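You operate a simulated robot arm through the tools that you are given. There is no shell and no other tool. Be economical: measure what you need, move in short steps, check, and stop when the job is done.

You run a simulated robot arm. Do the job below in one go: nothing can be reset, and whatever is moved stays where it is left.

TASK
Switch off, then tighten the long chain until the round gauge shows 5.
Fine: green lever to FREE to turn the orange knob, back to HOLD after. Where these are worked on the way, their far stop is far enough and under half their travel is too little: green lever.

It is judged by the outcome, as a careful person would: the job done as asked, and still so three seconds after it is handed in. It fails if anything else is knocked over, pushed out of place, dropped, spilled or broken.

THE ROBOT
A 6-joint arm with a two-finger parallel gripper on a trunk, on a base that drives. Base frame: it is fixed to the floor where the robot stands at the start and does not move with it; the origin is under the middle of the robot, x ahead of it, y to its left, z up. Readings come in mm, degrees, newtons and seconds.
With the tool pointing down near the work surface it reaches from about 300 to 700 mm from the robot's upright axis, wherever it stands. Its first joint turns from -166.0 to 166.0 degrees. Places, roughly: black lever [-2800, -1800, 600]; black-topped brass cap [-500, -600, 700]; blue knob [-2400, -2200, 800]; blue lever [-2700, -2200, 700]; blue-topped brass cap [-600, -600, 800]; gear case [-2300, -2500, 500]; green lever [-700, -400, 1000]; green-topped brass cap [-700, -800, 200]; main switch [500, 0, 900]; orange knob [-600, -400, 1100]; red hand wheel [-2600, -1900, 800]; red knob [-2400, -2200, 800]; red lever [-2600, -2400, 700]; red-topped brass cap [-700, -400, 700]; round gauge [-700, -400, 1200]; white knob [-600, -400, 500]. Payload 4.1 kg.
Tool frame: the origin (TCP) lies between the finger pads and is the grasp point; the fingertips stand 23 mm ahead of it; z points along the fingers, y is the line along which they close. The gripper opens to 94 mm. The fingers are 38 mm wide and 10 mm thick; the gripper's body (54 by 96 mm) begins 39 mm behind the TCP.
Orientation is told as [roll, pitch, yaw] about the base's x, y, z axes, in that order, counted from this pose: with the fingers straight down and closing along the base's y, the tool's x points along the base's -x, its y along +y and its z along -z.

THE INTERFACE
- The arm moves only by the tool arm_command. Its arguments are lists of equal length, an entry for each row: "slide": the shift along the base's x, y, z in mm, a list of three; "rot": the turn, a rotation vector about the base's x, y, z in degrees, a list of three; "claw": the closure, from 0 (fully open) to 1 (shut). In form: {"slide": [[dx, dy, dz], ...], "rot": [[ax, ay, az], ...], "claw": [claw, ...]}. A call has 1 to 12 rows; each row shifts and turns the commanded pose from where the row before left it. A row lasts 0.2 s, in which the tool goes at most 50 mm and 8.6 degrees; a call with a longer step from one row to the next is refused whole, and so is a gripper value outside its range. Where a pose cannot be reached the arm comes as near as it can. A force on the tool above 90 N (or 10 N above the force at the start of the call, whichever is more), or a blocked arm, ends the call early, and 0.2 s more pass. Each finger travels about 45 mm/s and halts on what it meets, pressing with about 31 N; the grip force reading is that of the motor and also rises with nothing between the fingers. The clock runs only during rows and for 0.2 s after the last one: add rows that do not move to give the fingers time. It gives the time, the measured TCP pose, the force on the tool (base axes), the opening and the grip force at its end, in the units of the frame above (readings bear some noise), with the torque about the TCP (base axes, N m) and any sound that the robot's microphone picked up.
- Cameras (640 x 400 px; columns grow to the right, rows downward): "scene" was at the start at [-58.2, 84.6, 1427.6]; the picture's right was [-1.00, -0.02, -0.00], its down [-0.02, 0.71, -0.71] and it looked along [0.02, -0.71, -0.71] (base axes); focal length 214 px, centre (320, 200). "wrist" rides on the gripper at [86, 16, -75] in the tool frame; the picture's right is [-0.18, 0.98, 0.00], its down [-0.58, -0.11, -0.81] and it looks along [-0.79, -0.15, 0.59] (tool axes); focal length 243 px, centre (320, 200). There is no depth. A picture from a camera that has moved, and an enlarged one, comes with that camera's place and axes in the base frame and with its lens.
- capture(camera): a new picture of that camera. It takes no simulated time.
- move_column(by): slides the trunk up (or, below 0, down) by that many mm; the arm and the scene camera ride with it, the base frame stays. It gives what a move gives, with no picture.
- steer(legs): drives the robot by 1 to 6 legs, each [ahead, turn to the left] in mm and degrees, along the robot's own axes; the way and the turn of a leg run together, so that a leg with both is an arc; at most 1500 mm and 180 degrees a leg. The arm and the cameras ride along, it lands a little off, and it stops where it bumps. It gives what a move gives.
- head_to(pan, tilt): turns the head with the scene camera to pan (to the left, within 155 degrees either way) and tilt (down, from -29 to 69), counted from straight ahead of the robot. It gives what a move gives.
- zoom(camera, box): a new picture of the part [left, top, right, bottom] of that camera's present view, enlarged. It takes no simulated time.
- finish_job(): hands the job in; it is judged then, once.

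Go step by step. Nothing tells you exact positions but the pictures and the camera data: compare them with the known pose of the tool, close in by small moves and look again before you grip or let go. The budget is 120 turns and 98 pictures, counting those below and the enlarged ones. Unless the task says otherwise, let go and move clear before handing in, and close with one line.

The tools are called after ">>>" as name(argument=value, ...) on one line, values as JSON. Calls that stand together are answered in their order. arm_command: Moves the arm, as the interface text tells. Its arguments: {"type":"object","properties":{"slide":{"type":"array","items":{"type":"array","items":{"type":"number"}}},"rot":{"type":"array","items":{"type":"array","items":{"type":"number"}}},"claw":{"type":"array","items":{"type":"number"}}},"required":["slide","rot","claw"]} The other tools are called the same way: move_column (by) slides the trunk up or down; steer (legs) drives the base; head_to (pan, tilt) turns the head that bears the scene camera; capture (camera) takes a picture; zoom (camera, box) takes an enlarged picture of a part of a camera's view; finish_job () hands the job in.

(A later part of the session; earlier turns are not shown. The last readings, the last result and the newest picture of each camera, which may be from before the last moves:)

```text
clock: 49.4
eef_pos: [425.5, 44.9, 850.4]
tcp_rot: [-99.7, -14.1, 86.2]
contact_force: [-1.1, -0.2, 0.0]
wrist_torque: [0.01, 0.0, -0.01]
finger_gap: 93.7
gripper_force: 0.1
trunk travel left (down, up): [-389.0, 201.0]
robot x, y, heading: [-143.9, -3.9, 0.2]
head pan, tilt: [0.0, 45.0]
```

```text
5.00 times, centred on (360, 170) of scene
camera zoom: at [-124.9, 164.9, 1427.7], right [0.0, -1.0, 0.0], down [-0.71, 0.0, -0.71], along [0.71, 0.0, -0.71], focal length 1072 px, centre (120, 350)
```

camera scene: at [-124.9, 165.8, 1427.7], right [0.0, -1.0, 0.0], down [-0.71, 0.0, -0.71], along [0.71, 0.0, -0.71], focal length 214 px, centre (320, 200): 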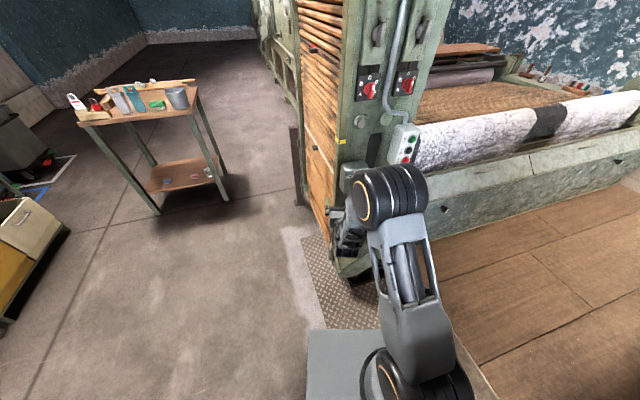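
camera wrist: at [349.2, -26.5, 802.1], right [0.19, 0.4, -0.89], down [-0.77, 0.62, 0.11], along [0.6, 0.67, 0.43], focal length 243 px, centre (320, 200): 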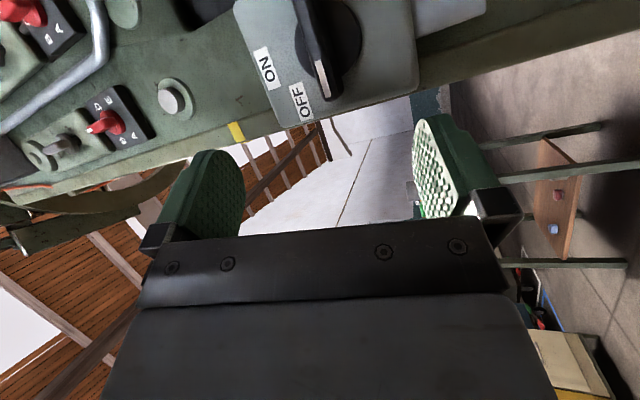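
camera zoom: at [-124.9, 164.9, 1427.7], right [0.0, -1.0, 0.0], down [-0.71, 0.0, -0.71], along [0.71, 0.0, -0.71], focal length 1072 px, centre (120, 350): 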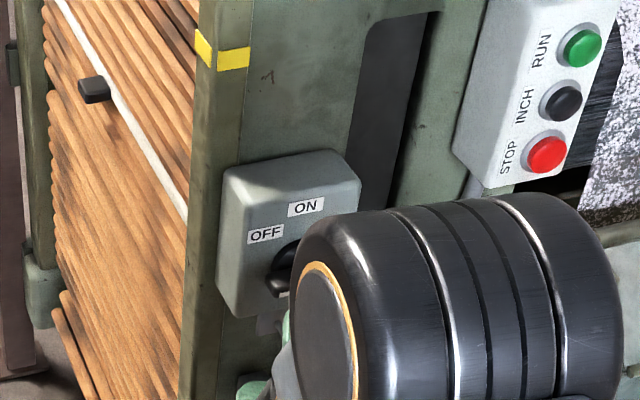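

>>> zoom(camera="wrist", box=[230, 0, 430, 130])

```text
3.08 times, centred on (330, 65) of wrist
camera zoom: at [349.2, -26.5, 802.1], right [0.19, 0.4, -0.89], down [-0.77, 0.62, 0.11], along [0.6, 0.67, 0.43], focal length 746 px, centre (289, 615)
```

zoom: 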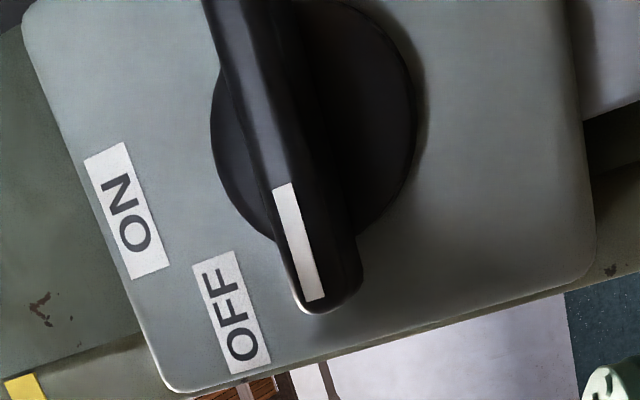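

The handle has turned roughly 85° from vertical, past the OFF label's bearing. I'll regrip centred on the hub and feel for the stop to decide.

>>> arm_command(slide=[[0, -10, 3], [0, -12, 3], [20, 0, 0], [25, 0, 0], [22, 0, 0], [0, 0, 0], [0, 0, 0]], rot=[[0, 0, -3], [0, 0, -3], [0, 0, 0], [0, 0, 0], [0, 0, 0], [0, 0, 0], [0, 0, 0]], claw=[0.3, 0.5, 0.5, 0.5, 0.5, 0.5, 0.5])

>>> capture(camera="wrist")

```text
clock: 51.0
eef_pos: [492.8, 22.8, 856.8]
tcp_rot: [-99.8, -14.1, 80.2]
contact_force: [-0.7, -0.9, 0.0]
wrist_torque: [-0.03, -0.01, -0.03]
finger_gap: 47.1
gripper_force: 0.1
trunk travel left (down, up): [-389.0, 201.0]
robot x, y, heading: [-146.0, -0.8, 0.2]
head pan, tilt: [0.0, 45.0]
```

```text
60 pictures are left
camera wrist: at [409.3, -39.8, 808.1], right [0.23, 0.38, -0.89], down [-0.7, 0.7, 0.11], along [0.67, 0.6, 0.43], focal length 243 px, centre (320, 200)
```

wrist: 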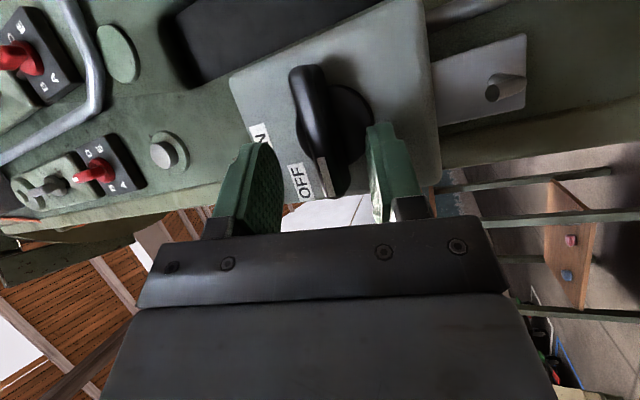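

>>> arm_command(slide=[[4, 0, 0], [0, 0, 0], [0, 0, 0], [0, 0, 0], [0, 0, 0]], rot=[[0, 0, 0], [0, 0, 0], [0, 0, 0], [0, 0, 0], [0, 0, 0]], claw=[0.5, 0.7, 0.9, 1, 1])

>>> arm_command(slide=[[0, 0, 0], [0, 0, 0], [0, 0, 0]], rot=[[-7, 0, 0], [-7, 0, 0], [0, 0, 0]], claw=[1, 1, 1])

>>> capture(camera="wrist")

```text
clock: 52.2
eef_pos: [495.8, 24.6, 854.9]
tcp_rot: [-99.6, -14.0, 80.2]
contact_force: [-2.0, 2.9, -7.9]
wrist_torque: [-0.19, 0.71, 0.55]
finger_gap: 17.4
gripper_force: 44.8
trunk travel left (down, up): [-389.0, 201.0]
robot x, y, heading: [-144.3, -4.0, 0.3]
head pan, tilt: [0.0, 45.0]
```

```text
clock: 53.0
eef_pos: [494.2, 22.7, 855.7]
tcp_rot: [-102.0, -0.3, 80.4]
contact_force: [-11.4, -4.1, -14.7]
wrist_torque: [0.32, 1.04, -0.09]
finger_gap: 16.5
gripper_force: 44.9
trunk travel left (down, up): [-389.0, 201.0]
robot x, y, heading: [-143.0, -2.3, 0.2]
head pan, tilt: [0.0, 45.0]
```

```text
59 pictures are left
camera wrist: at [411.9, -49.7, 824.6], right [0.23, 0.15, -0.96], down [-0.7, 0.71, -0.06], along [0.67, 0.69, 0.27], focal length 243 px, centre (320, 200)
```

wrist: 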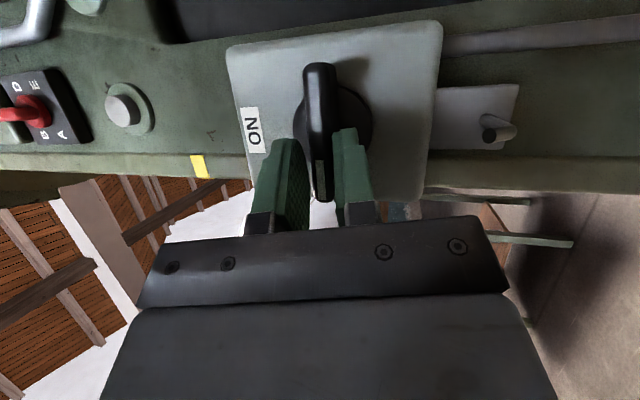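

>>> arm_command(slide=[[0, 0, 0], [0, 0, 0], [0, 0, 0]], rot=[[-7, 0, 0], [-7, 0, 0], [0, 0, 0]], claw=[1, 1, 1])

>>> capture(camera="wrist")

```text
clock: 53.8
eef_pos: [491.8, 45.0, 851.8]
tcp_rot: [-103.7, 13.4, 79.4]
contact_force: [-11.6, -28.0, -30.3]
wrist_torque: [1.48, 0.84, -1.24]
finger_gap: 20.3
gripper_force: 44.7
out of reach, approached as far as the arm can: row 1, 2
trunk travel left (down, up): [-389.0, 201.0]
robot x, y, heading: [-143.8, -0.8, -0.2]
head pan, tilt: [0.0, 45.0]
```

```text
58 pictures are left
camera wrist: at [408.0, -31.6, 840.5], right [0.22, -0.08, -0.97], down [-0.69, 0.69, -0.22], along [0.68, 0.72, 0.1], focal length 243 px, centre (320, 200)
```

wrist: 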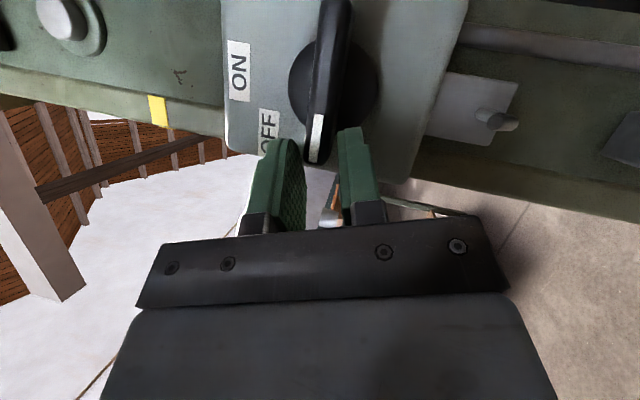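

The handle has reached its stop (bar now horizontal, pad slipping past it): the switch is off. Release and back out.

>>> arm_command(slide=[[0, 0, 0], [0, 0, 0], [0, 0, 0], [-25, 0, 0], [-40, 0, 0], [-40, 0, 10], [0, 0, 0]], rot=[[0, 0, 0], [0, 0, 0], [0, 0, 0], [0, 0, 0], [0, 0, 0], [0, 0, 0], [0, 0, 0]], claw=[0.5, 0.4, 0.4, 0.4, 0.3, 0, 0])

>>> zoom(camera="wrist", box=[200, 0, 460, 160])

>>> head_to(pan=-135, tilt=30)

>>> capture(camera="scene")

```text
clock: 55.4
eef_pos: [387.1, 49.4, 867.2]
tcp_rot: [-104.5, 13.5, 80.3]
contact_force: [-0.8, 0.1, -0.1]
wrist_torque: [0.01, -0.01, 0.0]
finger_gap: 93.9
gripper_force: 0.1
trunk travel left (down, up): [-389.0, 201.0]
robot x, y, heading: [-142.2, 1.3, -0.0]
head pan, tilt: [0.0, 45.0]
```

```text
2.46 times, centred on (330, 80) of wrist
camera zoom: at [304.7, -29.0, 854.4], right [0.24, -0.08, -0.97], down [-0.7, 0.67, -0.23], along [0.67, 0.74, 0.1], focal length 597 px, centre (295, 495)
```

zoom: 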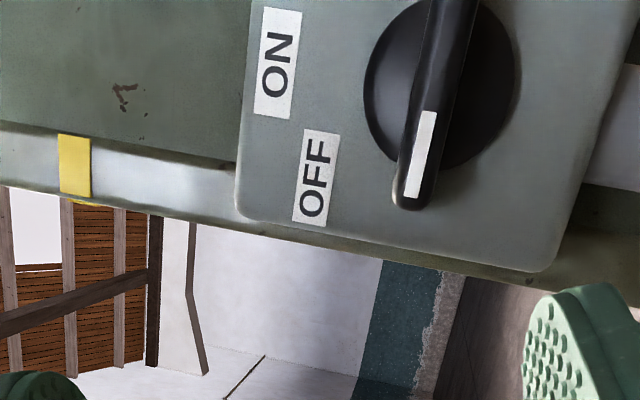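

```text
clock: 57.6
eef_pos: [387.9, 49.9, 867.2]
tcp_rot: [-104.5, 13.4, 80.3]
contact_force: [0.6, -0.4, 0.4]
wrist_torque: [0.0, 0.0, 0.02]
finger_gap: 94.0
gripper_force: 0.1
trunk travel left (down, up): [-389.0, 201.0]
robot x, y, heading: [-147.8, -2.8, -0.1]
head pan, tilt: [-135.0, 30.0]
```

```text
56 pictures are left
camera scene: at [-269.8, 100.5, 1450.3], right [-0.71, 0.71, 0.0], down [0.35, 0.35, -0.87], along [-0.61, -0.61, -0.5], focal length 214 px, centre (320, 200)
```

scene: 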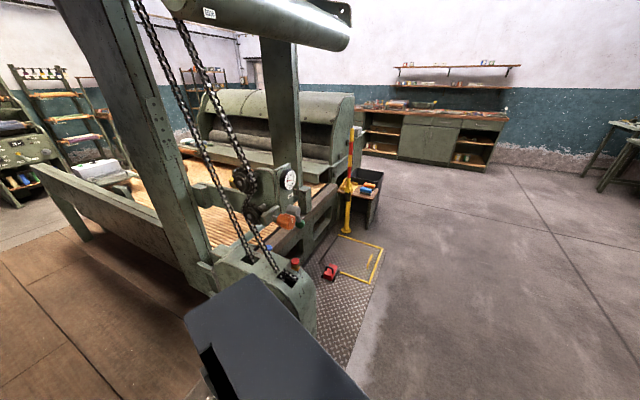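

Switch is at its OFF stop. Now study the gauge, green lever and orange knob.

>>> zoom(camera="scene", box=[215, 150, 325, 300])

>>> zoom(camera="scene", box=[265, 160, 325, 240])

```text
2.67 times, centred on (270, 225) of scene
camera zoom: at [-269.8, 100.5, 1450.3], right [-0.71, 0.71, 0.0], down [0.35, 0.35, -0.87], along [-0.61, -0.61, -0.5], focal length 572 px, centre (453, 133)
```

zoom: 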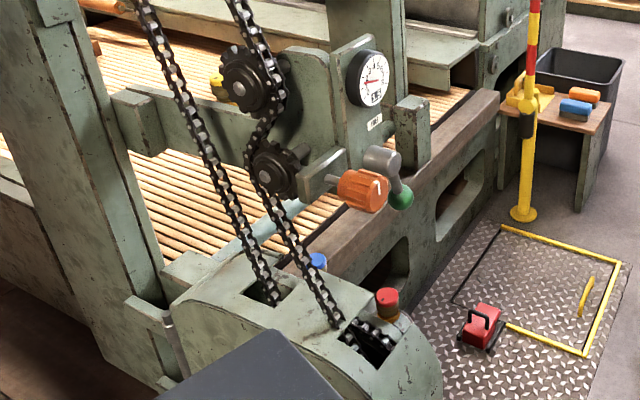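

```text
5.00 times, centred on (295, 200) of scene
camera zoom: at [-269.8, 100.5, 1450.3], right [-0.71, 0.71, 0.0], down [0.35, 0.35, -0.87], along [-0.61, -0.61, -0.5], focal length 1072 px, centre (445, 200)
```

zoom: 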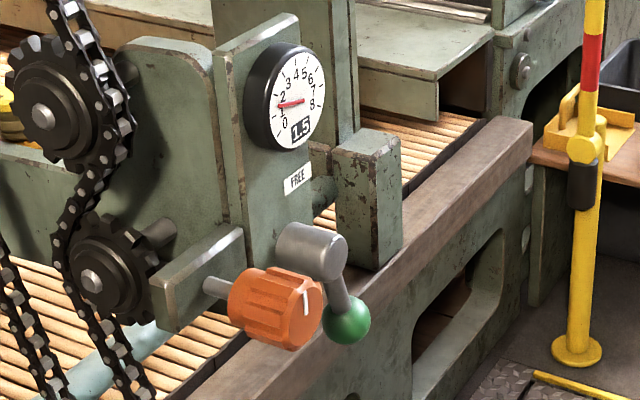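

Gauge reads 1.5; knob ≈(-598,-350,1047), lever ball ≈(-650,-377,1002), both facing +y. I'll back off and swing the robot to face −y with a safe stand-off.

>>> steer(legs=[[-243, 0], [-550, -90]])

>>> head_to(pan=0, tilt=40)

>>> capture(camera="scene")

```text
clock: 63.2
eef_pos: [-690.4, -190.2, 866.4]
tcp_rot: [-104.5, 13.6, -11.3]
contact_force: [-0.1, 0.9, 0.7]
wrist_torque: [-0.01, 0.05, -0.01]
finger_gap: 94.0
gripper_force: 0.1
trunk travel left (down, up): [-389.0, 201.0]
robot x, y, heading: [-724.5, 341.0, -91.6]
head pan, tilt: [-135.0, 30.0]
cut short: leg 2
```

```text
clock: 65.4
eef_pos: [-691.0, -191.1, 866.4]
tcp_rot: [-104.5, 13.5, -11.3]
contact_force: [-0.2, -0.2, -0.4]
wrist_torque: [0.0, -0.03, 0.01]
finger_gap: 93.9
gripper_force: 0.1
trunk travel left (down, up): [-389.0, 201.0]
robot x, y, heading: [-728.4, 343.9, -91.4]
head pan, tilt: [0.0, 40.0]
```

```text
53 pictures are left
camera scene: at [-560.6, 314.8, 1435.0], right [-1.0, 0.02, 0.0], down [0.01, 0.64, -0.77], along [-0.02, -0.77, -0.64], focal length 214 px, centre (320, 200)
```

scene: 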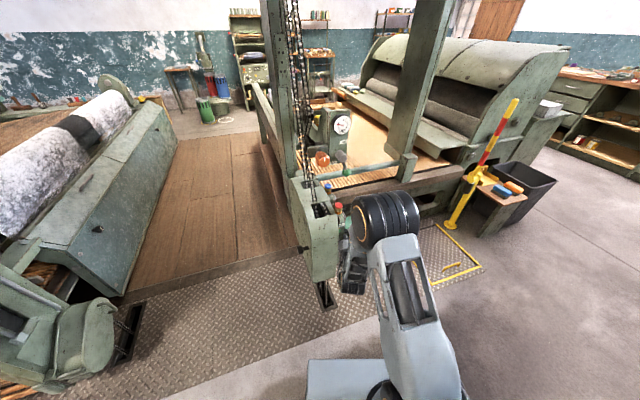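

>>> zoom(camera="scene", box=[290, 95, 370, 195])

>>> capture(camera="wrist")

```text
4.00 times, centred on (330, 145) of scene
camera zoom: at [-560.6, 314.8, 1435.0], right [-1.0, 0.02, 0.0], down [0.01, 0.64, -0.77], along [-0.02, -0.77, -0.64], focal length 858 px, centre (280, 420)
```

zoom: 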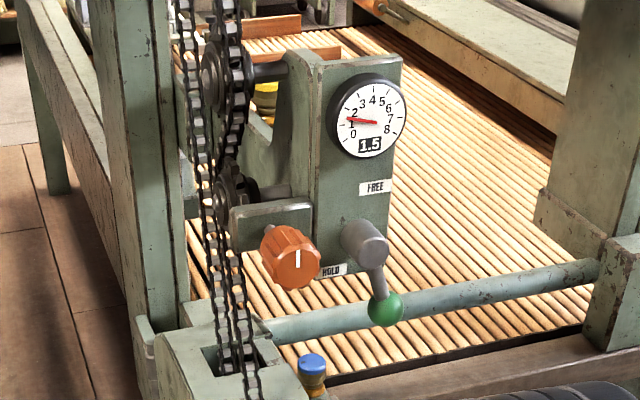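

```text
51 pictures are left
camera wrist: at [-767.4, -105.3, 854.1], right [-0.09, -0.23, -0.97], down [0.69, 0.69, -0.23], along [0.72, -0.69, 0.1], focal length 243 px, centre (320, 200)
```

wrist: 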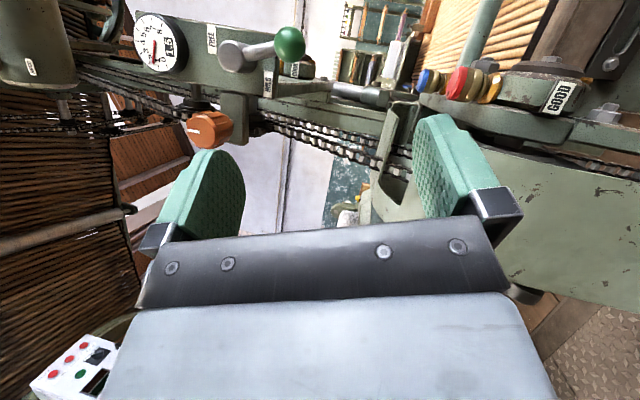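

Positions refined: ball ≈(-686,-422,963), lever hub ≈(-665,-413,1033), knob face ≈(-592,-344,1058). I'll raise the trunk and shift the robot a bit right and forward.

>>> move_column(by=130)

>>> steer(legs=[[0, -25], [115, 0], [0, 26.4]])

>>> capture(camera="wrist")

>>> capture(camera="scene")

```text
clock: 67.0
eef_pos: [-691.3, -191.9, 997.2]
tcp_rot: [-104.4, 13.4, -11.3]
contact_force: [0.6, -0.4, -0.1]
wrist_torque: [0.01, 0.01, 0.01]
finger_gap: 94.1
gripper_force: 0.0
trunk travel left (down, up): [-519.0, 71.0]
robot x, y, heading: [-727.4, 341.0, -91.2]
head pan, tilt: [0.0, 40.0]
```

```text
clock: 70.8
eef_pos: [-731.5, -293.7, 996.6]
tcp_rot: [-104.5, 13.5, -10.5]
contact_force: [0.1, 0.9, 0.5]
wrist_torque: [-0.02, 0.01, -0.01]
finger_gap: 93.9
gripper_force: 0.1
trunk travel left (down, up): [-519.0, 71.0]
robot x, y, heading: [-777.6, 241.3, -90.5]
head pan, tilt: [0.0, 40.0]
```

```text
50 pictures are left
camera wrist: at [-810.7, -208.8, 984.2], right [-0.09, -0.23, -0.97], down [0.68, 0.7, -0.23], along [0.73, -0.68, 0.1], focal length 243 px, centre (320, 200)
```

wrist: 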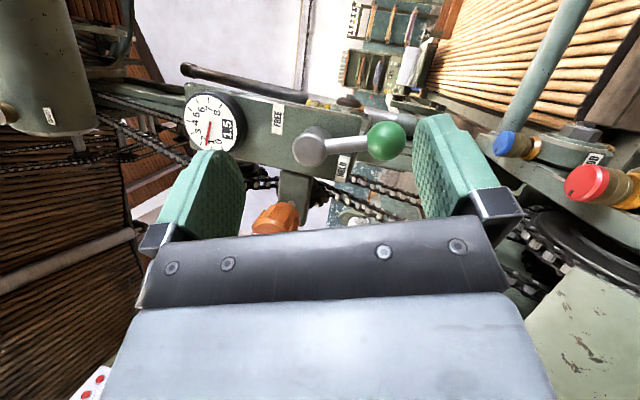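

```text
49 pictures are left
camera scene: at [-611.0, 214.7, 1564.9], right [-1.0, 0.01, 0.0], down [0.0, 0.64, -0.77], along [0.0, -0.77, -0.64], focal length 214 px, centre (320, 200)
```

scene: 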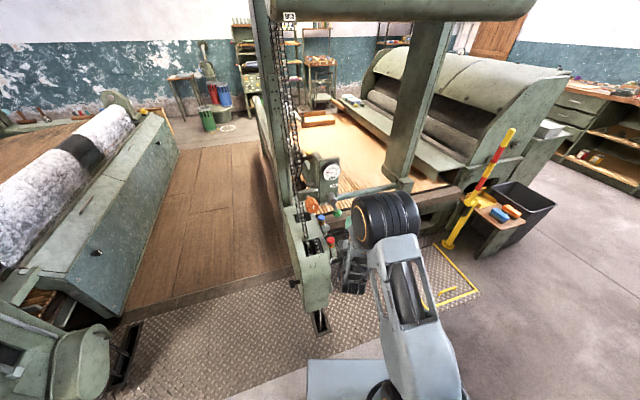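

>>> arm_command(slide=[[25, 0, -10], [20, 0, -10], [0, 0, -7], [0, 0, -5], [0, 0, 0]], rot=[[0, 0, 0], [0, 0, 0], [7.1, 0, 3.9], [7.1, 0, 3.9], [0, 0, 0]], claw=[0, 0, 0, 0, 0])

>>> capture(camera="wrist")

```text
clock: 72.0
eef_pos: [-685.5, -294.0, 965.7]
tcp_rot: [-89.8, 14.7, 0.8]
contact_force: [0.2, -0.5, -0.2]
wrist_torque: [-0.01, 0.02, 0.0]
finger_gap: 94.0
gripper_force: 0.0
trunk travel left (down, up): [-519.0, 71.0]
robot x, y, heading: [-778.5, 244.8, -90.2]
head pan, tilt: [0.0, 40.0]
```

```text
48 pictures are left
camera wrist: at [-774.5, -219.9, 971.4], right [-0.07, 0.0, -1.0], down [0.58, 0.81, -0.04], along [0.81, -0.58, -0.06], focal length 243 px, centre (320, 200)
```

wrist: 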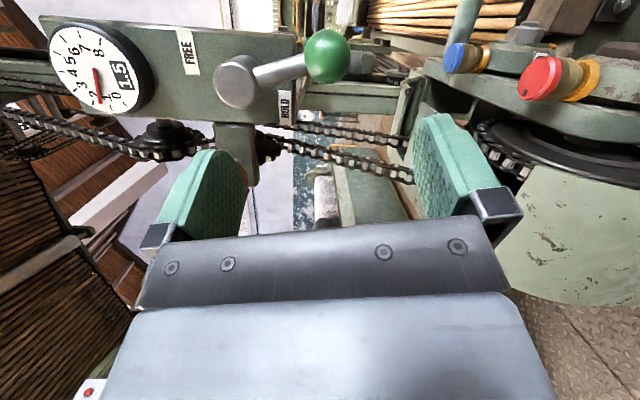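

Tool is square on the ball. I'll roll it so the fingers close across the lever rod (camera below).

>>> arm_command(slide=[[0, 0, 0], [0, 0, 0], [0, 0, 0], [0, 0, 0], [0, 0, 0], [0, 0, 0], [0, 0, 0], [0, 0, 0], [0, 0, 0], [0, 0, 0], [0, 0, -5], [0, 0, 0]], rot=[[0, -7.9, 0], [0, -7.9, 0], [0, -7.9, 0], [0, -7.9, 0], [0, -7.9, 0], [0, -7.9, 0], [0, -7.9, 0], [0, -7.9, 0], [0, -7.9, 0], [0, -7.9, 0], [0, -7.9, 0], [0, 0, 0]], claw=[0, 0, 0, 0, 0, 0, 0, 0, 0, 0, 0, 0])

>>> arm_command(slide=[[0, -20, 0], [0, -20, 0], [0, -15, 0], [0, 0, 0]], rot=[[0, 0, 0], [0, 0, 0], [0, 0, 0], [0, 0, 0]], claw=[0, 0, 0, 0])

>>> capture(camera="wrist")

```text
clock: 74.6
eef_pos: [-687.6, -293.4, 959.4]
tcp_rot: [-93.4, -72.4, 3.5]
contact_force: [0.5, 0.3, -0.6]
wrist_torque: [-0.01, -0.01, 0.02]
finger_gap: 93.9
gripper_force: 0.1
trunk travel left (down, up): [-519.0, 71.0]
robot x, y, heading: [-774.9, 237.2, -90.2]
head pan, tilt: [0.0, 40.0]
```

```text
clock: 75.6
eef_pos: [-682.1, -345.8, 959.4]
tcp_rot: [-93.3, -72.1, 2.7]
contact_force: [-0.3, 0.5, -0.1]
wrist_torque: [-0.01, -0.03, -0.02]
finger_gap: 93.8
gripper_force: 0.1
out of reach, approached as far as the arm can: row 3
trunk travel left (down, up): [-519.0, 71.0]
robot x, y, heading: [-778.1, 241.6, -90.2]
head pan, tilt: [0.0, 40.0]
```

```text
47 pictures are left
camera wrist: at [-692.4, -272.6, 871.3], right [0.99, -0.01, -0.12], down [0.08, 0.82, 0.57], along [0.1, -0.58, 0.81], focal length 243 px, centre (320, 200)
```

wrist: 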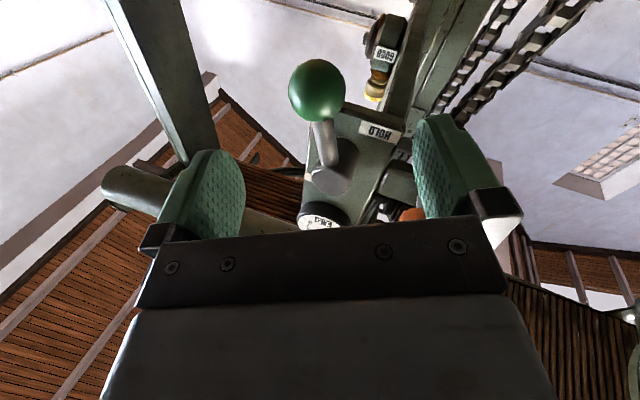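

>>> arm_command(slide=[[-3, -15, 0], [0, -20, 0], [0, -20, 0], [0, -17, -1], [0, 0, 0]], rot=[[0, 0, -4], [0, 0, 0], [0, 0, 0], [0, 0, 0], [0, 0, 0]], claw=[0.3, 0.3, 0.3, 0.3, 0.3])

>>> capture(camera="wrist")

```text
clock: 76.8
eef_pos: [-685.5, -418.5, 958.4]
tcp_rot: [-93.4, -72.2, -0.7]
contact_force: [-0.9, -0.9, 0.6]
wrist_torque: [-0.03, -0.01, 0.01]
finger_gap: 65.9
gripper_force: 0.0
trunk travel left (down, up): [-519.0, 71.0]
robot x, y, heading: [-775.4, 242.6, -90.3]
head pan, tilt: [0.0, 40.0]
```

```text
46 pictures are left
camera wrist: at [-691.8, -344.2, 870.1], right [0.99, -0.07, -0.12], down [0.13, 0.81, 0.57], along [0.06, -0.58, 0.81], focal length 243 px, centre (320, 200)
```

wrist: 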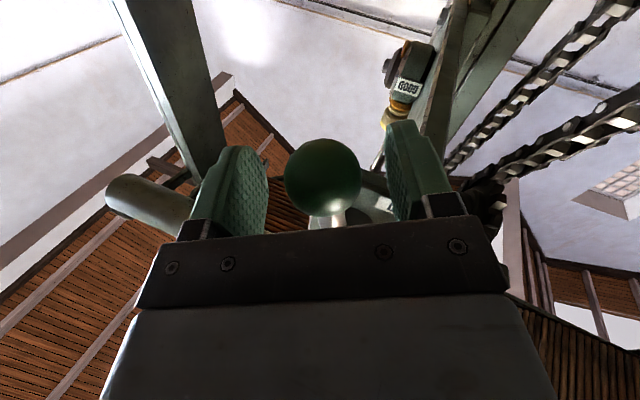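

Ball is centred between the fingers. Close and test-push along the arc to the right/up.

>>> arm_command(slide=[[0, 0, 0], [0, 0, 0], [0, 0, 0], [0, 0, 0]], rot=[[0, 0, 0], [0, 0, 0], [0, 0, 0], [0, 0, 0]], claw=[0.5, 0.7, 0.9, 1])

>>> arm_command(slide=[[-10.1, 0, 3.6], [0, 0, 0]], rot=[[0, 8, 0], [0, 0, 0]], claw=[1, 1])

```text
clock: 77.8
eef_pos: [-685.6, -417.8, 958.2]
tcp_rot: [-93.3, -72.2, -0.7]
contact_force: [2.4, -0.9, -1.2]
wrist_torque: [-0.13, 0.05, 0.11]
finger_gap: 37.5
gripper_force: 44.7
trunk travel left (down, up): [-519.0, 71.0]
robot x, y, heading: [-779.9, 241.1, -90.3]
head pan, tilt: [0.0, 40.0]
```

```text
clock: 78.4
eef_pos: [-692.8, -421.6, 962.4]
tcp_rot: [-93.6, -64.0, -0.2]
contact_force: [13.5, -19.4, -4.3]
wrist_torque: [-0.9, 0.33, 0.59]
finger_gap: 37.2
gripper_force: 44.8
trunk travel left (down, up): [-519.0, 71.0]
robot x, y, heading: [-779.4, 243.9, -90.3]
head pan, tilt: [0.0, 40.0]
```

>>> arm_command(slide=[[-9.4, 2, 4.9], [-8.6, 0, 6], [0, 0, 0]], rot=[[0, 6.5, -3], [0, 6.5, -3], [0, 0, 0]], claw=[1, 1, 1])

>>> capture(camera="wrist")

```text
clock: 79.2
eef_pos: [-710.5, -420.3, 971.9]
tcp_rot: [-94.8, -51.0, -5.5]
contact_force: [17.4, -33.8, 0.1]
wrist_torque: [-0.15, 0.24, 0.18]
finger_gap: 37.2
gripper_force: 44.9
trunk travel left (down, up): [-519.0, 71.0]
robot x, y, heading: [-776.4, 239.4, -90.4]
head pan, tilt: [0.0, 40.0]
```

```text
45 pictures are left
camera wrist: at [-741.1, -342.4, 891.1], right [0.87, -0.16, -0.47], down [0.41, 0.78, 0.48], along [0.29, -0.61, 0.74], focal length 243 px, centre (320, 200)
```

wrist: 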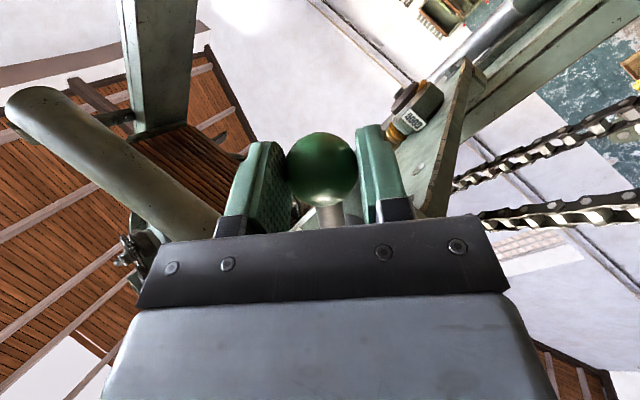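

The lever follows to the right. Continue along the arc.

>>> arm_command(slide=[[-8.4, -2, 6.4], [-7, 0, 8.1], [-5.7, 0, 8.9], [0, 0, 0]], rot=[[0, 8, 0], [0, 8, 0], [0, 8, 0], [0, 0, 0]], claw=[1, 1, 1, 1])

```text
clock: 80.2
eef_pos: [-731.6, -422.0, 995.3]
tcp_rot: [-97.2, -27.1, -3.8]
contact_force: [24.5, -25.2, 2.0]
wrist_torque: [-0.21, 0.26, 0.34]
finger_gap: 37.2
gripper_force: 45.3
trunk travel left (down, up): [-519.0, 71.0]
robot x, y, heading: [-775.1, 239.6, -90.0]
head pan, tilt: [0.0, 40.0]
```

>>> arm_command(slide=[[-4.4, -1, 9.6], [-3.1, 0, 10.2], [-1.6, 0, 10.4], [-0.2, 0, 10.6], [0, 0, 0]], rot=[[0, 8, -1], [0, 8, -1], [0, 8, 0], [0, 8, 0], [0, 0, 0]], claw=[1, 1, 1, 1, 1])

>>> capture(camera="wrist")

```text
clock: 81.4
eef_pos: [-721.6, -418.3, 1031.7]
tcp_rot: [-98.9, 4.2, -6.6]
contact_force: [-38.5, -0.1, -37.6]
wrist_torque: [0.54, -0.22, -0.66]
finger_gap: 37.4
gripper_force: 45.2
out of reach, approached as far as the arm can: row 3, 4
trunk travel left (down, up): [-519.0, 71.0]
robot x, y, heading: [-779.7, 244.0, -90.5]
head pan, tilt: [0.0, 40.0]
```

```text
44 pictures are left
camera wrist: at [-802.0, -337.9, 1010.4], right [0.09, -0.16, -0.98], down [0.67, 0.74, -0.06], along [0.74, -0.65, 0.18], focal length 243 px, centre (320, 200)
```

wrist: 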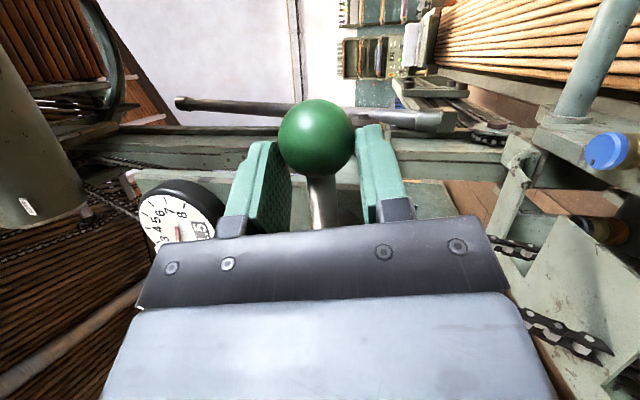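

The arm limits pulled the tool left of the ball; give more yaw and recentre on the ball.

>>> arm_command(slide=[[-4, 0, 0], [-8, 0, 0], [-8, 0, 0], [0, 0, 0]], rot=[[0, 0, -5], [0, 0, -4], [0, 0, 0], [0, 0, 0]], claw=[1, 1, 1, 1])

>>> capture(camera="wrist")

```text
clock: 82.4
eef_pos: [-730.4, -420.0, 1031.7]
tcp_rot: [-99.1, 5.2, -14.0]
contact_force: [30.3, -4.9, -41.4]
wrist_torque: [0.77, -0.29, 0.92]
finger_gap: 37.8
gripper_force: 45.0
trunk travel left (down, up): [-519.0, 71.0]
robot x, y, heading: [-779.7, 238.9, -90.1]
head pan, tilt: [0.0, 40.0]
```

```text
43 pictures are left
camera wrist: at [-799.6, -329.5, 1013.2], right [0.06, -0.17, -0.98], down [0.76, 0.65, -0.07], along [0.65, -0.74, 0.17], focal length 243 px, centre (320, 200)
```

wrist: 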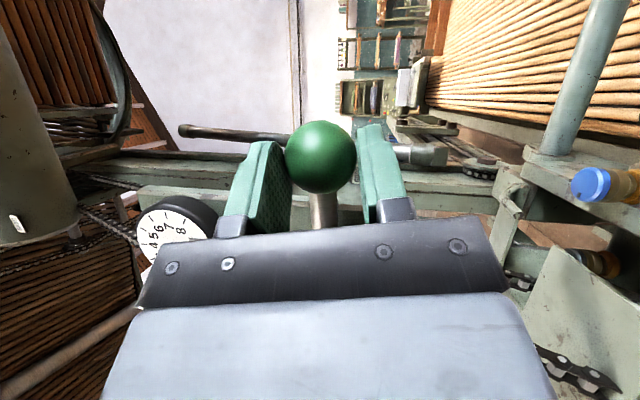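

>>> arm_command(slide=[[2, 0, 8], [2, 0, 8], [0, 0, 0]], rot=[[0, 6, -2], [0, 6, -2], [0, 0, 0]], claw=[1, 1, 1])

>>> capture(camera="wrist")

```text
clock: 83.2
eef_pos: [-736.1, -421.4, 1034.5]
tcp_rot: [-100.5, 17.1, -18.5]
contact_force: [-8.6, -4.6, -85.4]
wrist_torque: [1.5, -0.28, -1.05]
finger_gap: 38.0
gripper_force: 47.2
trunk travel left (down, up): [-519.0, 71.0]
robot x, y, heading: [-779.6, 240.6, -90.4]
head pan, tilt: [0.0, 40.0]
```

```text
42 pictures are left
camera wrist: at [-800.8, -325.2, 1032.1], right [-0.16, -0.14, -0.98], down [0.77, 0.6, -0.21], along [0.61, -0.79, 0.01], focal length 243 px, centre (320, 200)
```

wrist: 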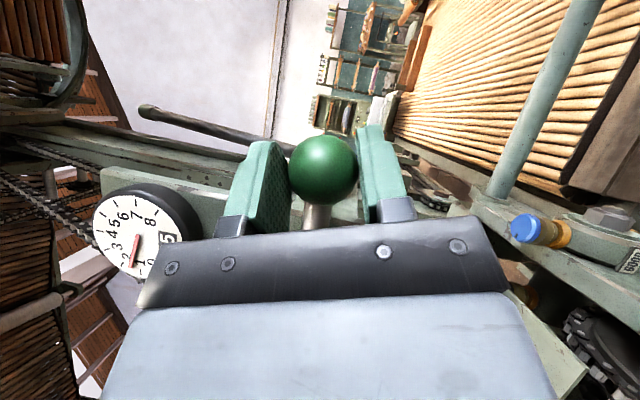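

A firm stop at horizontal (−85 N): the lever is at its far stop, FREE. Relax, release and withdraw.

>>> arm_command(slide=[[0, 0, -10], [0, 0, 0], [0, 0, 0], [0, 0, 0], [6, 30, 0], [6, 35, 0], [6, 35, 0], [0, 0, 0]], rot=[[0, 0, 0], [0, 0, 0], [0, 0, 0], [0, 0, 0], [0, 0, 0], [0, 0, 0], [0, 0, 0], [0, 0, 0]], claw=[1, 0.6, 0.4, 0.3, 0.3, 0.2, 0, 0])

>>> capture(camera="wrist")

>>> zoom(camera="scene", box=[290, 120, 390, 230])

```text
clock: 85.0
eef_pos: [-712.1, -318.6, 1048.0]
tcp_rot: [-103.8, 16.0, -18.8]
contact_force: [-0.4, 0.3, -0.1]
wrist_torque: [-0.02, 0.04, -0.02]
finger_gap: 93.9
gripper_force: 0.0
trunk travel left (down, up): [-519.0, 71.0]
robot x, y, heading: [-777.9, 242.5, -90.1]
head pan, tilt: [0.0, 40.0]
```

```text
41 pictures are left
camera wrist: at [-777.1, -222.9, 1039.6], right [-0.16, -0.19, -0.97], down [0.77, 0.59, -0.24], along [0.62, -0.78, 0.05], focal length 243 px, centre (320, 200)
```

wrist: 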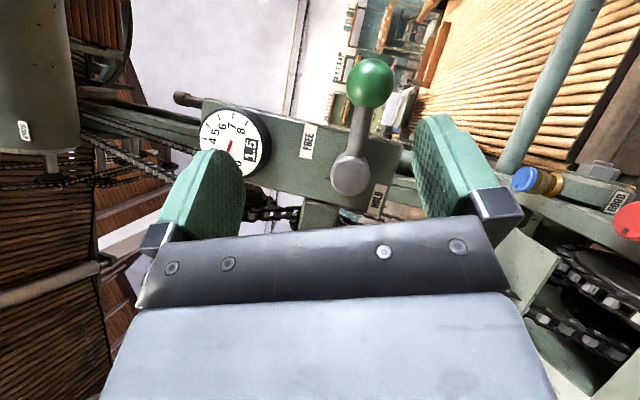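

```text
3.64 times, centred on (340, 175) of scene
camera zoom: at [-610.9, 214.9, 1565.0], right [-1.0, 0.01, 0.0], down [0.0, 0.64, -0.77], along [0.0, -0.77, -0.64], focal length 780 px, centre (247, 291)
```

zoom: 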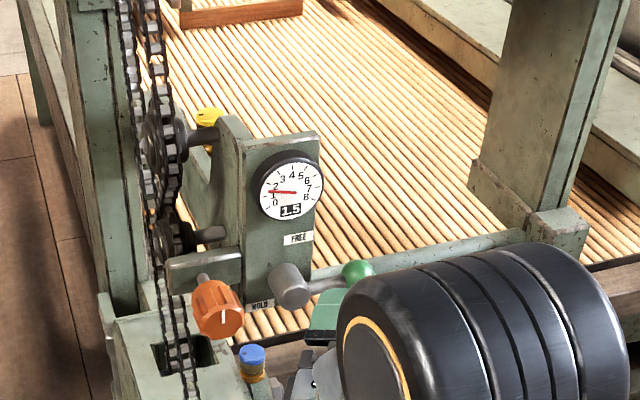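

Lever stays at FREE. Now go to the orange knob: back out, level, roll the camera up, and line up at (-591, ·, 1058).

>>> arm_command(slide=[[20, 30, 0], [30, 15, 0], [35, 0, 3], [34, 0, 5], [0, 0, 2], [0, 0, 0], [0, 0, 0], [0, 0, 0], [0, 0, 0], [0, 0, 0], [0, 0, 0]], rot=[[4.4, 0, 5], [4.4, 0, 5], [4.4, 0, 5], [0, 8, 0], [0, 8, 0], [0, 8, 0], [0, 8, 0], [0, 8, 0], [0, 8, 0], [0, 7, 0], [0, 0, 0]], claw=[0, 0, 0, 0, 0, 0, 0, 0, 0, 0, 0])

>>> capture(camera="wrist")

```text
clock: 87.4
eef_pos: [-593.3, -273.2, 1057.5]
tcp_rot: [-89.7, 73.3, 0.4]
contact_force: [0.6, 0.5, 0.4]
wrist_torque: [0.01, 0.0, -0.01]
finger_gap: 94.3
gripper_force: 0.1
trunk travel left (down, up): [-519.0, 71.0]
robot x, y, heading: [-778.2, 240.2, -90.2]
head pan, tilt: [0.0, 40.0]
```

```text
39 pictures are left
camera wrist: at [-634.3, -197.6, 1134.6], right [-0.89, 0.0, -0.46], down [0.27, 0.81, -0.52], along [0.37, -0.59, -0.72], focal length 243 px, centre (320, 200)
```

wrist: 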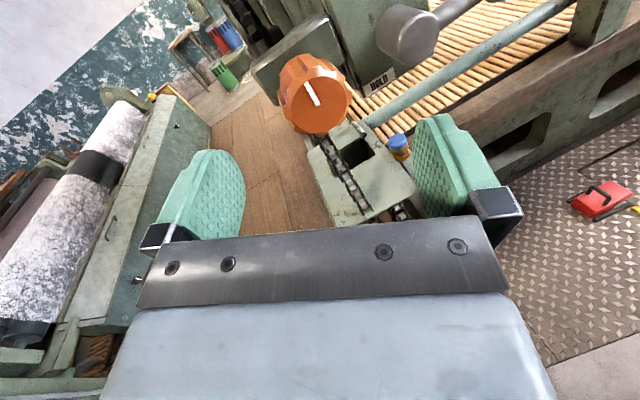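

>>> arm_command(slide=[[3.5, -25, -1.5], [0, -25, 0], [0, -27, 0], [0, 0, 0]], rot=[[0, 0, 0], [0, 0, 0], [0, 0, 0], [0, 0, 0]], claw=[0, 0, 0, 0])

>>> capture(camera="wrist")

```text
clock: 88.4
eef_pos: [-590.4, -350.0, 1055.3]
tcp_rot: [-89.7, 73.2, 0.5]
contact_force: [-0.1, -0.3, 0.1]
wrist_torque: [0.02, -0.01, 0.02]
finger_gap: 93.9
gripper_force: 0.1
trunk travel left (down, up): [-519.0, 71.0]
robot x, y, heading: [-775.8, 243.0, -90.2]
head pan, tilt: [0.0, 40.0]
```

```text
38 pictures are left
camera wrist: at [-631.3, -274.9, 1134.1], right [-0.89, 0.0, -0.46], down [0.27, 0.81, -0.52], along [0.37, -0.59, -0.72], focal length 243 px, centre (320, 200)
```

wrist: 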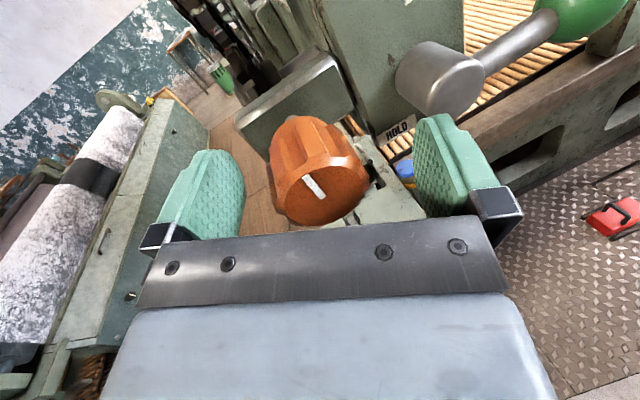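

Well centred. Close on the knob and make a test turn clockwise (~40°).

>>> arm_command(slide=[[0, -5, 0], [0, 0, 0], [0, 0, 0], [0, 0, 0], [0, 0, 0]], rot=[[0, 0, 0], [0, 0, 0], [0, 0, 0], [0, 0, 0], [0, 0, 0]], claw=[0.3, 0.6, 0.8, 1, 1])

>>> arm_command(slide=[[0, 0, 0], [0, 0, 0], [0, 0, 0], [0, 0, 0], [0, 0, 0], [0, 0, 0]], rot=[[0, -8, 0], [0, -8, 0], [0, -8, 0], [0, -8, 0], [0, -8, 0], [0, 0, 0]], claw=[1, 1, 1, 1, 1, 1])

>>> zoom(camera="scene", box=[300, 130, 380, 210])

```text
clock: 89.6
eef_pos: [-587.0, -354.5, 1055.9]
tcp_rot: [-90.1, 73.3, 0.3]
contact_force: [17.9, -5.3, 5.9]
wrist_torque: [-0.31, -0.18, 1.54]
finger_gap: 53.9
gripper_force: 44.6
trunk travel left (down, up): [-519.0, 71.0]
robot x, y, heading: [-775.9, 239.8, -90.1]
head pan, tilt: [0.0, 40.0]
```

```text
clock: 91.0
eef_pos: [-590.1, -354.9, 1053.8]
tcp_rot: [-89.9, 33.1, 0.0]
contact_force: [7.5, -1.9, 1.1]
wrist_torque: [-0.53, -0.22, 0.63]
finger_gap: 51.8
gripper_force: 45.0
trunk travel left (down, up): [-519.0, 71.0]
robot x, y, heading: [-778.2, 242.2, -90.2]
head pan, tilt: [0.0, 40.0]
```

```text
5.00 times, centred on (340, 170) of scene
camera zoom: at [-609.7, 214.5, 1564.7], right [-1.0, 0.01, 0.0], down [0.0, 0.64, -0.77], along [-0.01, -0.77, -0.64], focal length 1072 px, centre (220, 350)
```

zoom: 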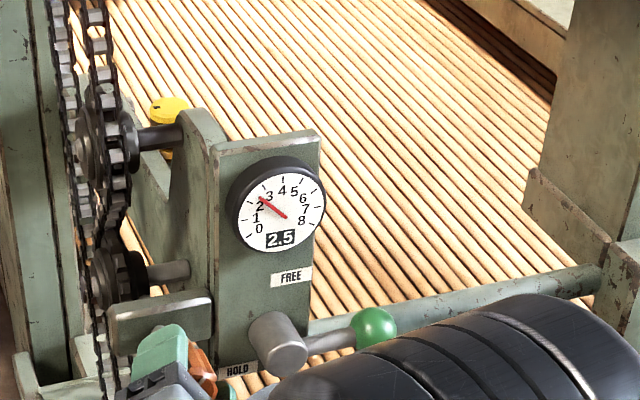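

Clockwise tightens: 40° gave +1.0 (now 2.5). Turn about 96° more and read.

>>> arm_command(slide=[[0, 0, 0], [0, 0, 0], [0, 0, 0], [0, 0, 0], [0, 0, 0], [0, 0, 0], [0, 0, 0], [0, 0, 0], [0, 0, 0], [0, 0, 0], [0, 0, 0], [0, 0, 0]], rot=[[0, -8, 0], [0, -8, 0], [0, -8, 0], [0, -8, 0], [0, -8, 0], [0, -8, 0], [0, -8, 0], [0, -8, 0], [0, -8, 0], [0, -8, 0], [0, -8, 0], [0, -8, 0]], claw=[1, 1, 1, 1, 1, 1, 1, 1, 1, 1, 1, 1])

>>> zoom(camera="scene", box=[310, 150, 360, 190])

```text
clock: 93.6
eef_pos: [-586.8, -355.0, 1050.3]
tcp_rot: [-88.8, -62.5, -0.6]
contact_force: [14.5, 2.6, -29.0]
wrist_torque: [1.5, 0.48, 0.96]
finger_gap: 53.3
gripper_force: 44.9
trunk travel left (down, up): [-519.0, 71.0]
robot x, y, heading: [-773.4, 239.2, -90.3]
head pan, tilt: [0.0, 40.0]
```

```text
10.00 times, centred on (335, 170) of scene
camera zoom: at [-607.4, 212.4, 1564.5], right [-1.0, 0.0, 0.0], down [0.0, 0.64, -0.76], along [0.0, -0.76, -0.64], focal length 2145 px, centre (170, 500)
```

zoom: 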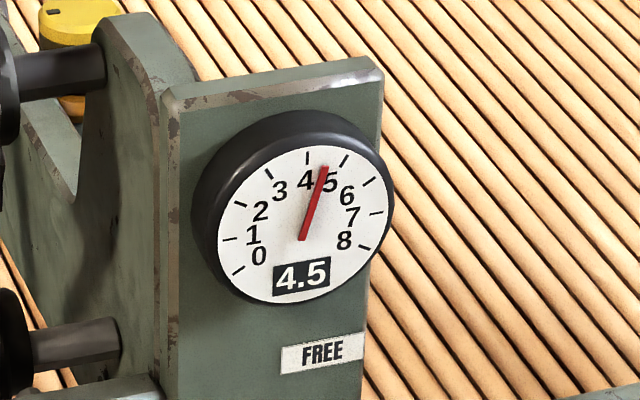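

Reads 4.5. Turn 18° more.

>>> arm_command(slide=[[0, 0, 1], [0, 0, 1], [0, 0, 1], [0, 0, 0]], rot=[[0, -6, 0], [0, -6, 0], [0, -6, 0], [0, 0, 0]], claw=[1, 1, 1, 1])

>>> zoom(camera="scene", box=[310, 150, 360, 190])

```text
clock: 94.6
eef_pos: [-586.7, -355.2, 1051.8]
tcp_rot: [-86.4, -80.5, -3.4]
contact_force: [25.4, 3.7, -33.7]
wrist_torque: [0.7, 0.2, 1.0]
finger_gap: 53.8
gripper_force: 44.9
trunk travel left (down, up): [-519.0, 71.0]
robot x, y, heading: [-777.8, 240.2, -90.1]
head pan, tilt: [0.0, 40.0]
```

```text
10.00 times, centred on (335, 170) of scene
camera zoom: at [-605.5, 212.1, 1564.2], right [-1.0, 0.0, 0.0], down [0.0, 0.64, -0.76], along [0.0, -0.76, -0.64], focal length 2145 px, centre (170, 500)
```

zoom: 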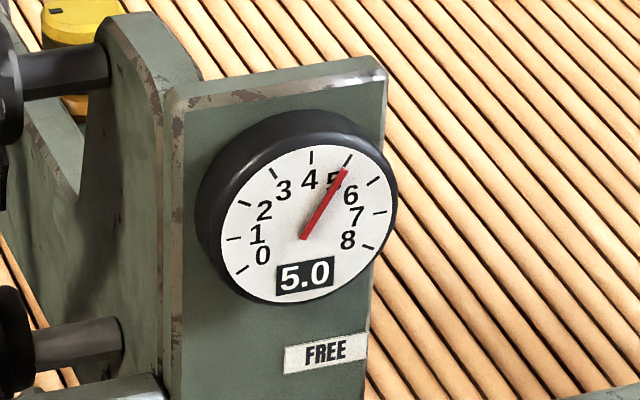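

Exactly 5.0. Release the knob carefully and check the reading holds.

>>> arm_command(slide=[[0, 0, 0], [0, 0, 0], [0, 0, 0], [0, 0, 0], [0, 25, 0], [0, 30, 0], [0, 30, 0], [0, 0, 0]], rot=[[0, 0, 0], [0, 0, 0], [0, 0, 0], [0, 0, 0], [0, 0, 0], [0, 0, 0], [0, 0, 0], [0, 0, 0]], claw=[0.3, 0.2, 0, 0, 0, 0, 0, 0])

>>> zoom(camera="scene", box=[300, 130, 380, 210])

>>> capture(camera="wrist")

```text
clock: 96.4
eef_pos: [-591.6, -270.7, 1056.8]
tcp_rot: [-91.1, -80.7, 1.0]
contact_force: [-0.2, 0.3, 0.3]
wrist_torque: [-0.02, -0.01, -0.04]
finger_gap: 93.9
gripper_force: 0.0
trunk travel left (down, up): [-519.0, 71.0]
robot x, y, heading: [-778.3, 240.9, -90.2]
head pan, tilt: [0.0, 40.0]
```

```text
5.00 times, centred on (340, 170) of scene
camera zoom: at [-610.6, 214.8, 1565.0], right [-1.0, 0.01, 0.0], down [0.0, 0.64, -0.77], along [0.0, -0.77, -0.64], focal length 1072 px, centre (220, 350)
```

zoom: 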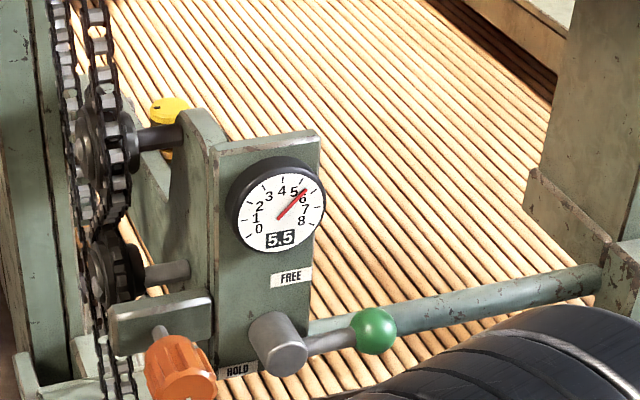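

```text
33 pictures are left
camera wrist: at [-588.3, -195.0, 969.1], right [1.0, 0.0, 0.02], down [-0.01, 0.81, 0.59], along [-0.02, -0.59, 0.81], focal length 243 px, centre (320, 200)
```

wrist: 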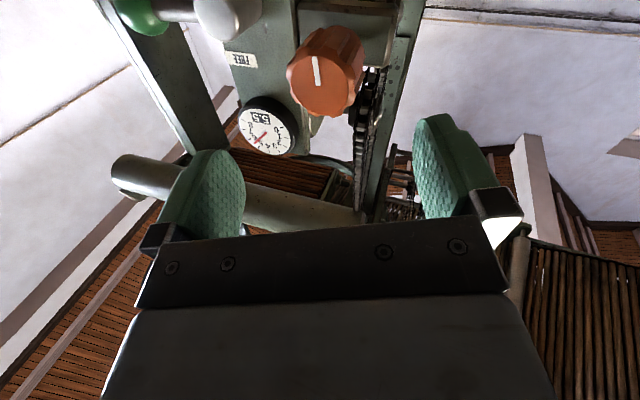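

On release the knob slipped on to 5.5. I'll recentre on the knob's true axis (-588, 1053), regrip and turn back slightly.

>>> arm_command(slide=[[3, -25, -3], [0, -30, 0], [0, -29, 0], [0, 0, 0], [0, 0, 0], [0, 0, 0], [0, 0, 0], [0, 0, 0]], rot=[[0, 0, 0], [0, 0, 0], [0, 0, 0], [0, 0, 0], [0, 0, 0], [0, 0, 0], [0, 0, 0], [0, 0, 0]], claw=[0, 0, 0, 0.2, 0.4, 0.6, 1, 1])

>>> zoom(camera="scene", box=[310, 150, 360, 190])

```text
clock: 98.2
eef_pos: [-585.5, -354.6, 1054.3]
tcp_rot: [-90.8, -80.7, 0.9]
contact_force: [6.4, -4.0, -1.6]
wrist_torque: [-0.06, 0.0, 0.99]
finger_gap: 54.6
gripper_force: 45.2
trunk travel left (down, up): [-519.0, 71.0]
robot x, y, heading: [-775.9, 241.4, -89.9]
head pan, tilt: [0.0, 40.0]
```

```text
10.00 times, centred on (335, 170) of scene
camera zoom: at [-609.6, 214.1, 1564.8], right [-1.0, 0.0, 0.0], down [0.0, 0.64, -0.77], along [0.0, -0.77, -0.64], focal length 2145 px, centre (170, 500)
```

zoom: 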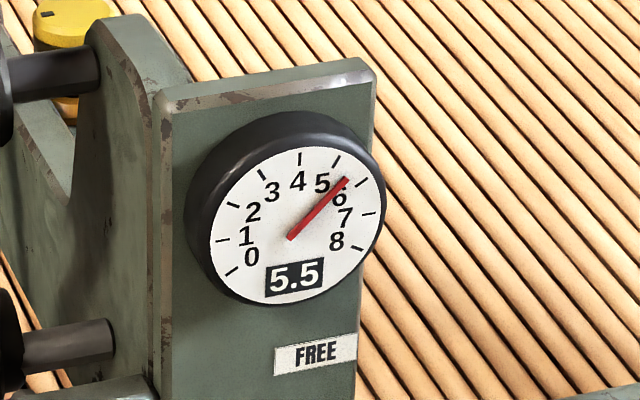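

>>> arm_command(slide=[[0, 0, 0], [0, 0, 0], [0, 0, 0], [0, 0, 0]], rot=[[0, 6, 0], [0, 6, 0], [0, 6, 0], [0, 0, 0]], claw=[1, 1, 1, 1])

>>> zoom(camera="scene", box=[310, 150, 360, 190])

```text
clock: 99.2
eef_pos: [-584.9, -353.8, 1053.8]
tcp_rot: [-90.3, -62.6, 0.4]
contact_force: [17.1, -2.7, -1.7]
wrist_torque: [-0.28, -0.13, 1.37]
finger_gap: 53.8
gripper_force: 45.0
trunk travel left (down, up): [-519.0, 71.0]
robot x, y, heading: [-780.5, 242.6, -90.1]
head pan, tilt: [0.0, 40.0]
```

```text
10.00 times, centred on (335, 170) of scene
camera zoom: at [-607.9, 214.3, 1564.7], right [-1.0, 0.0, 0.0], down [0.0, 0.64, -0.77], along [0.0, -0.77, -0.64], focal length 2145 px, centre (170, 500)
```

zoom: 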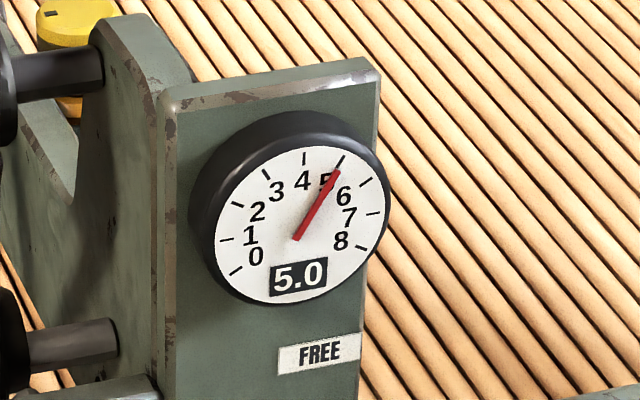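

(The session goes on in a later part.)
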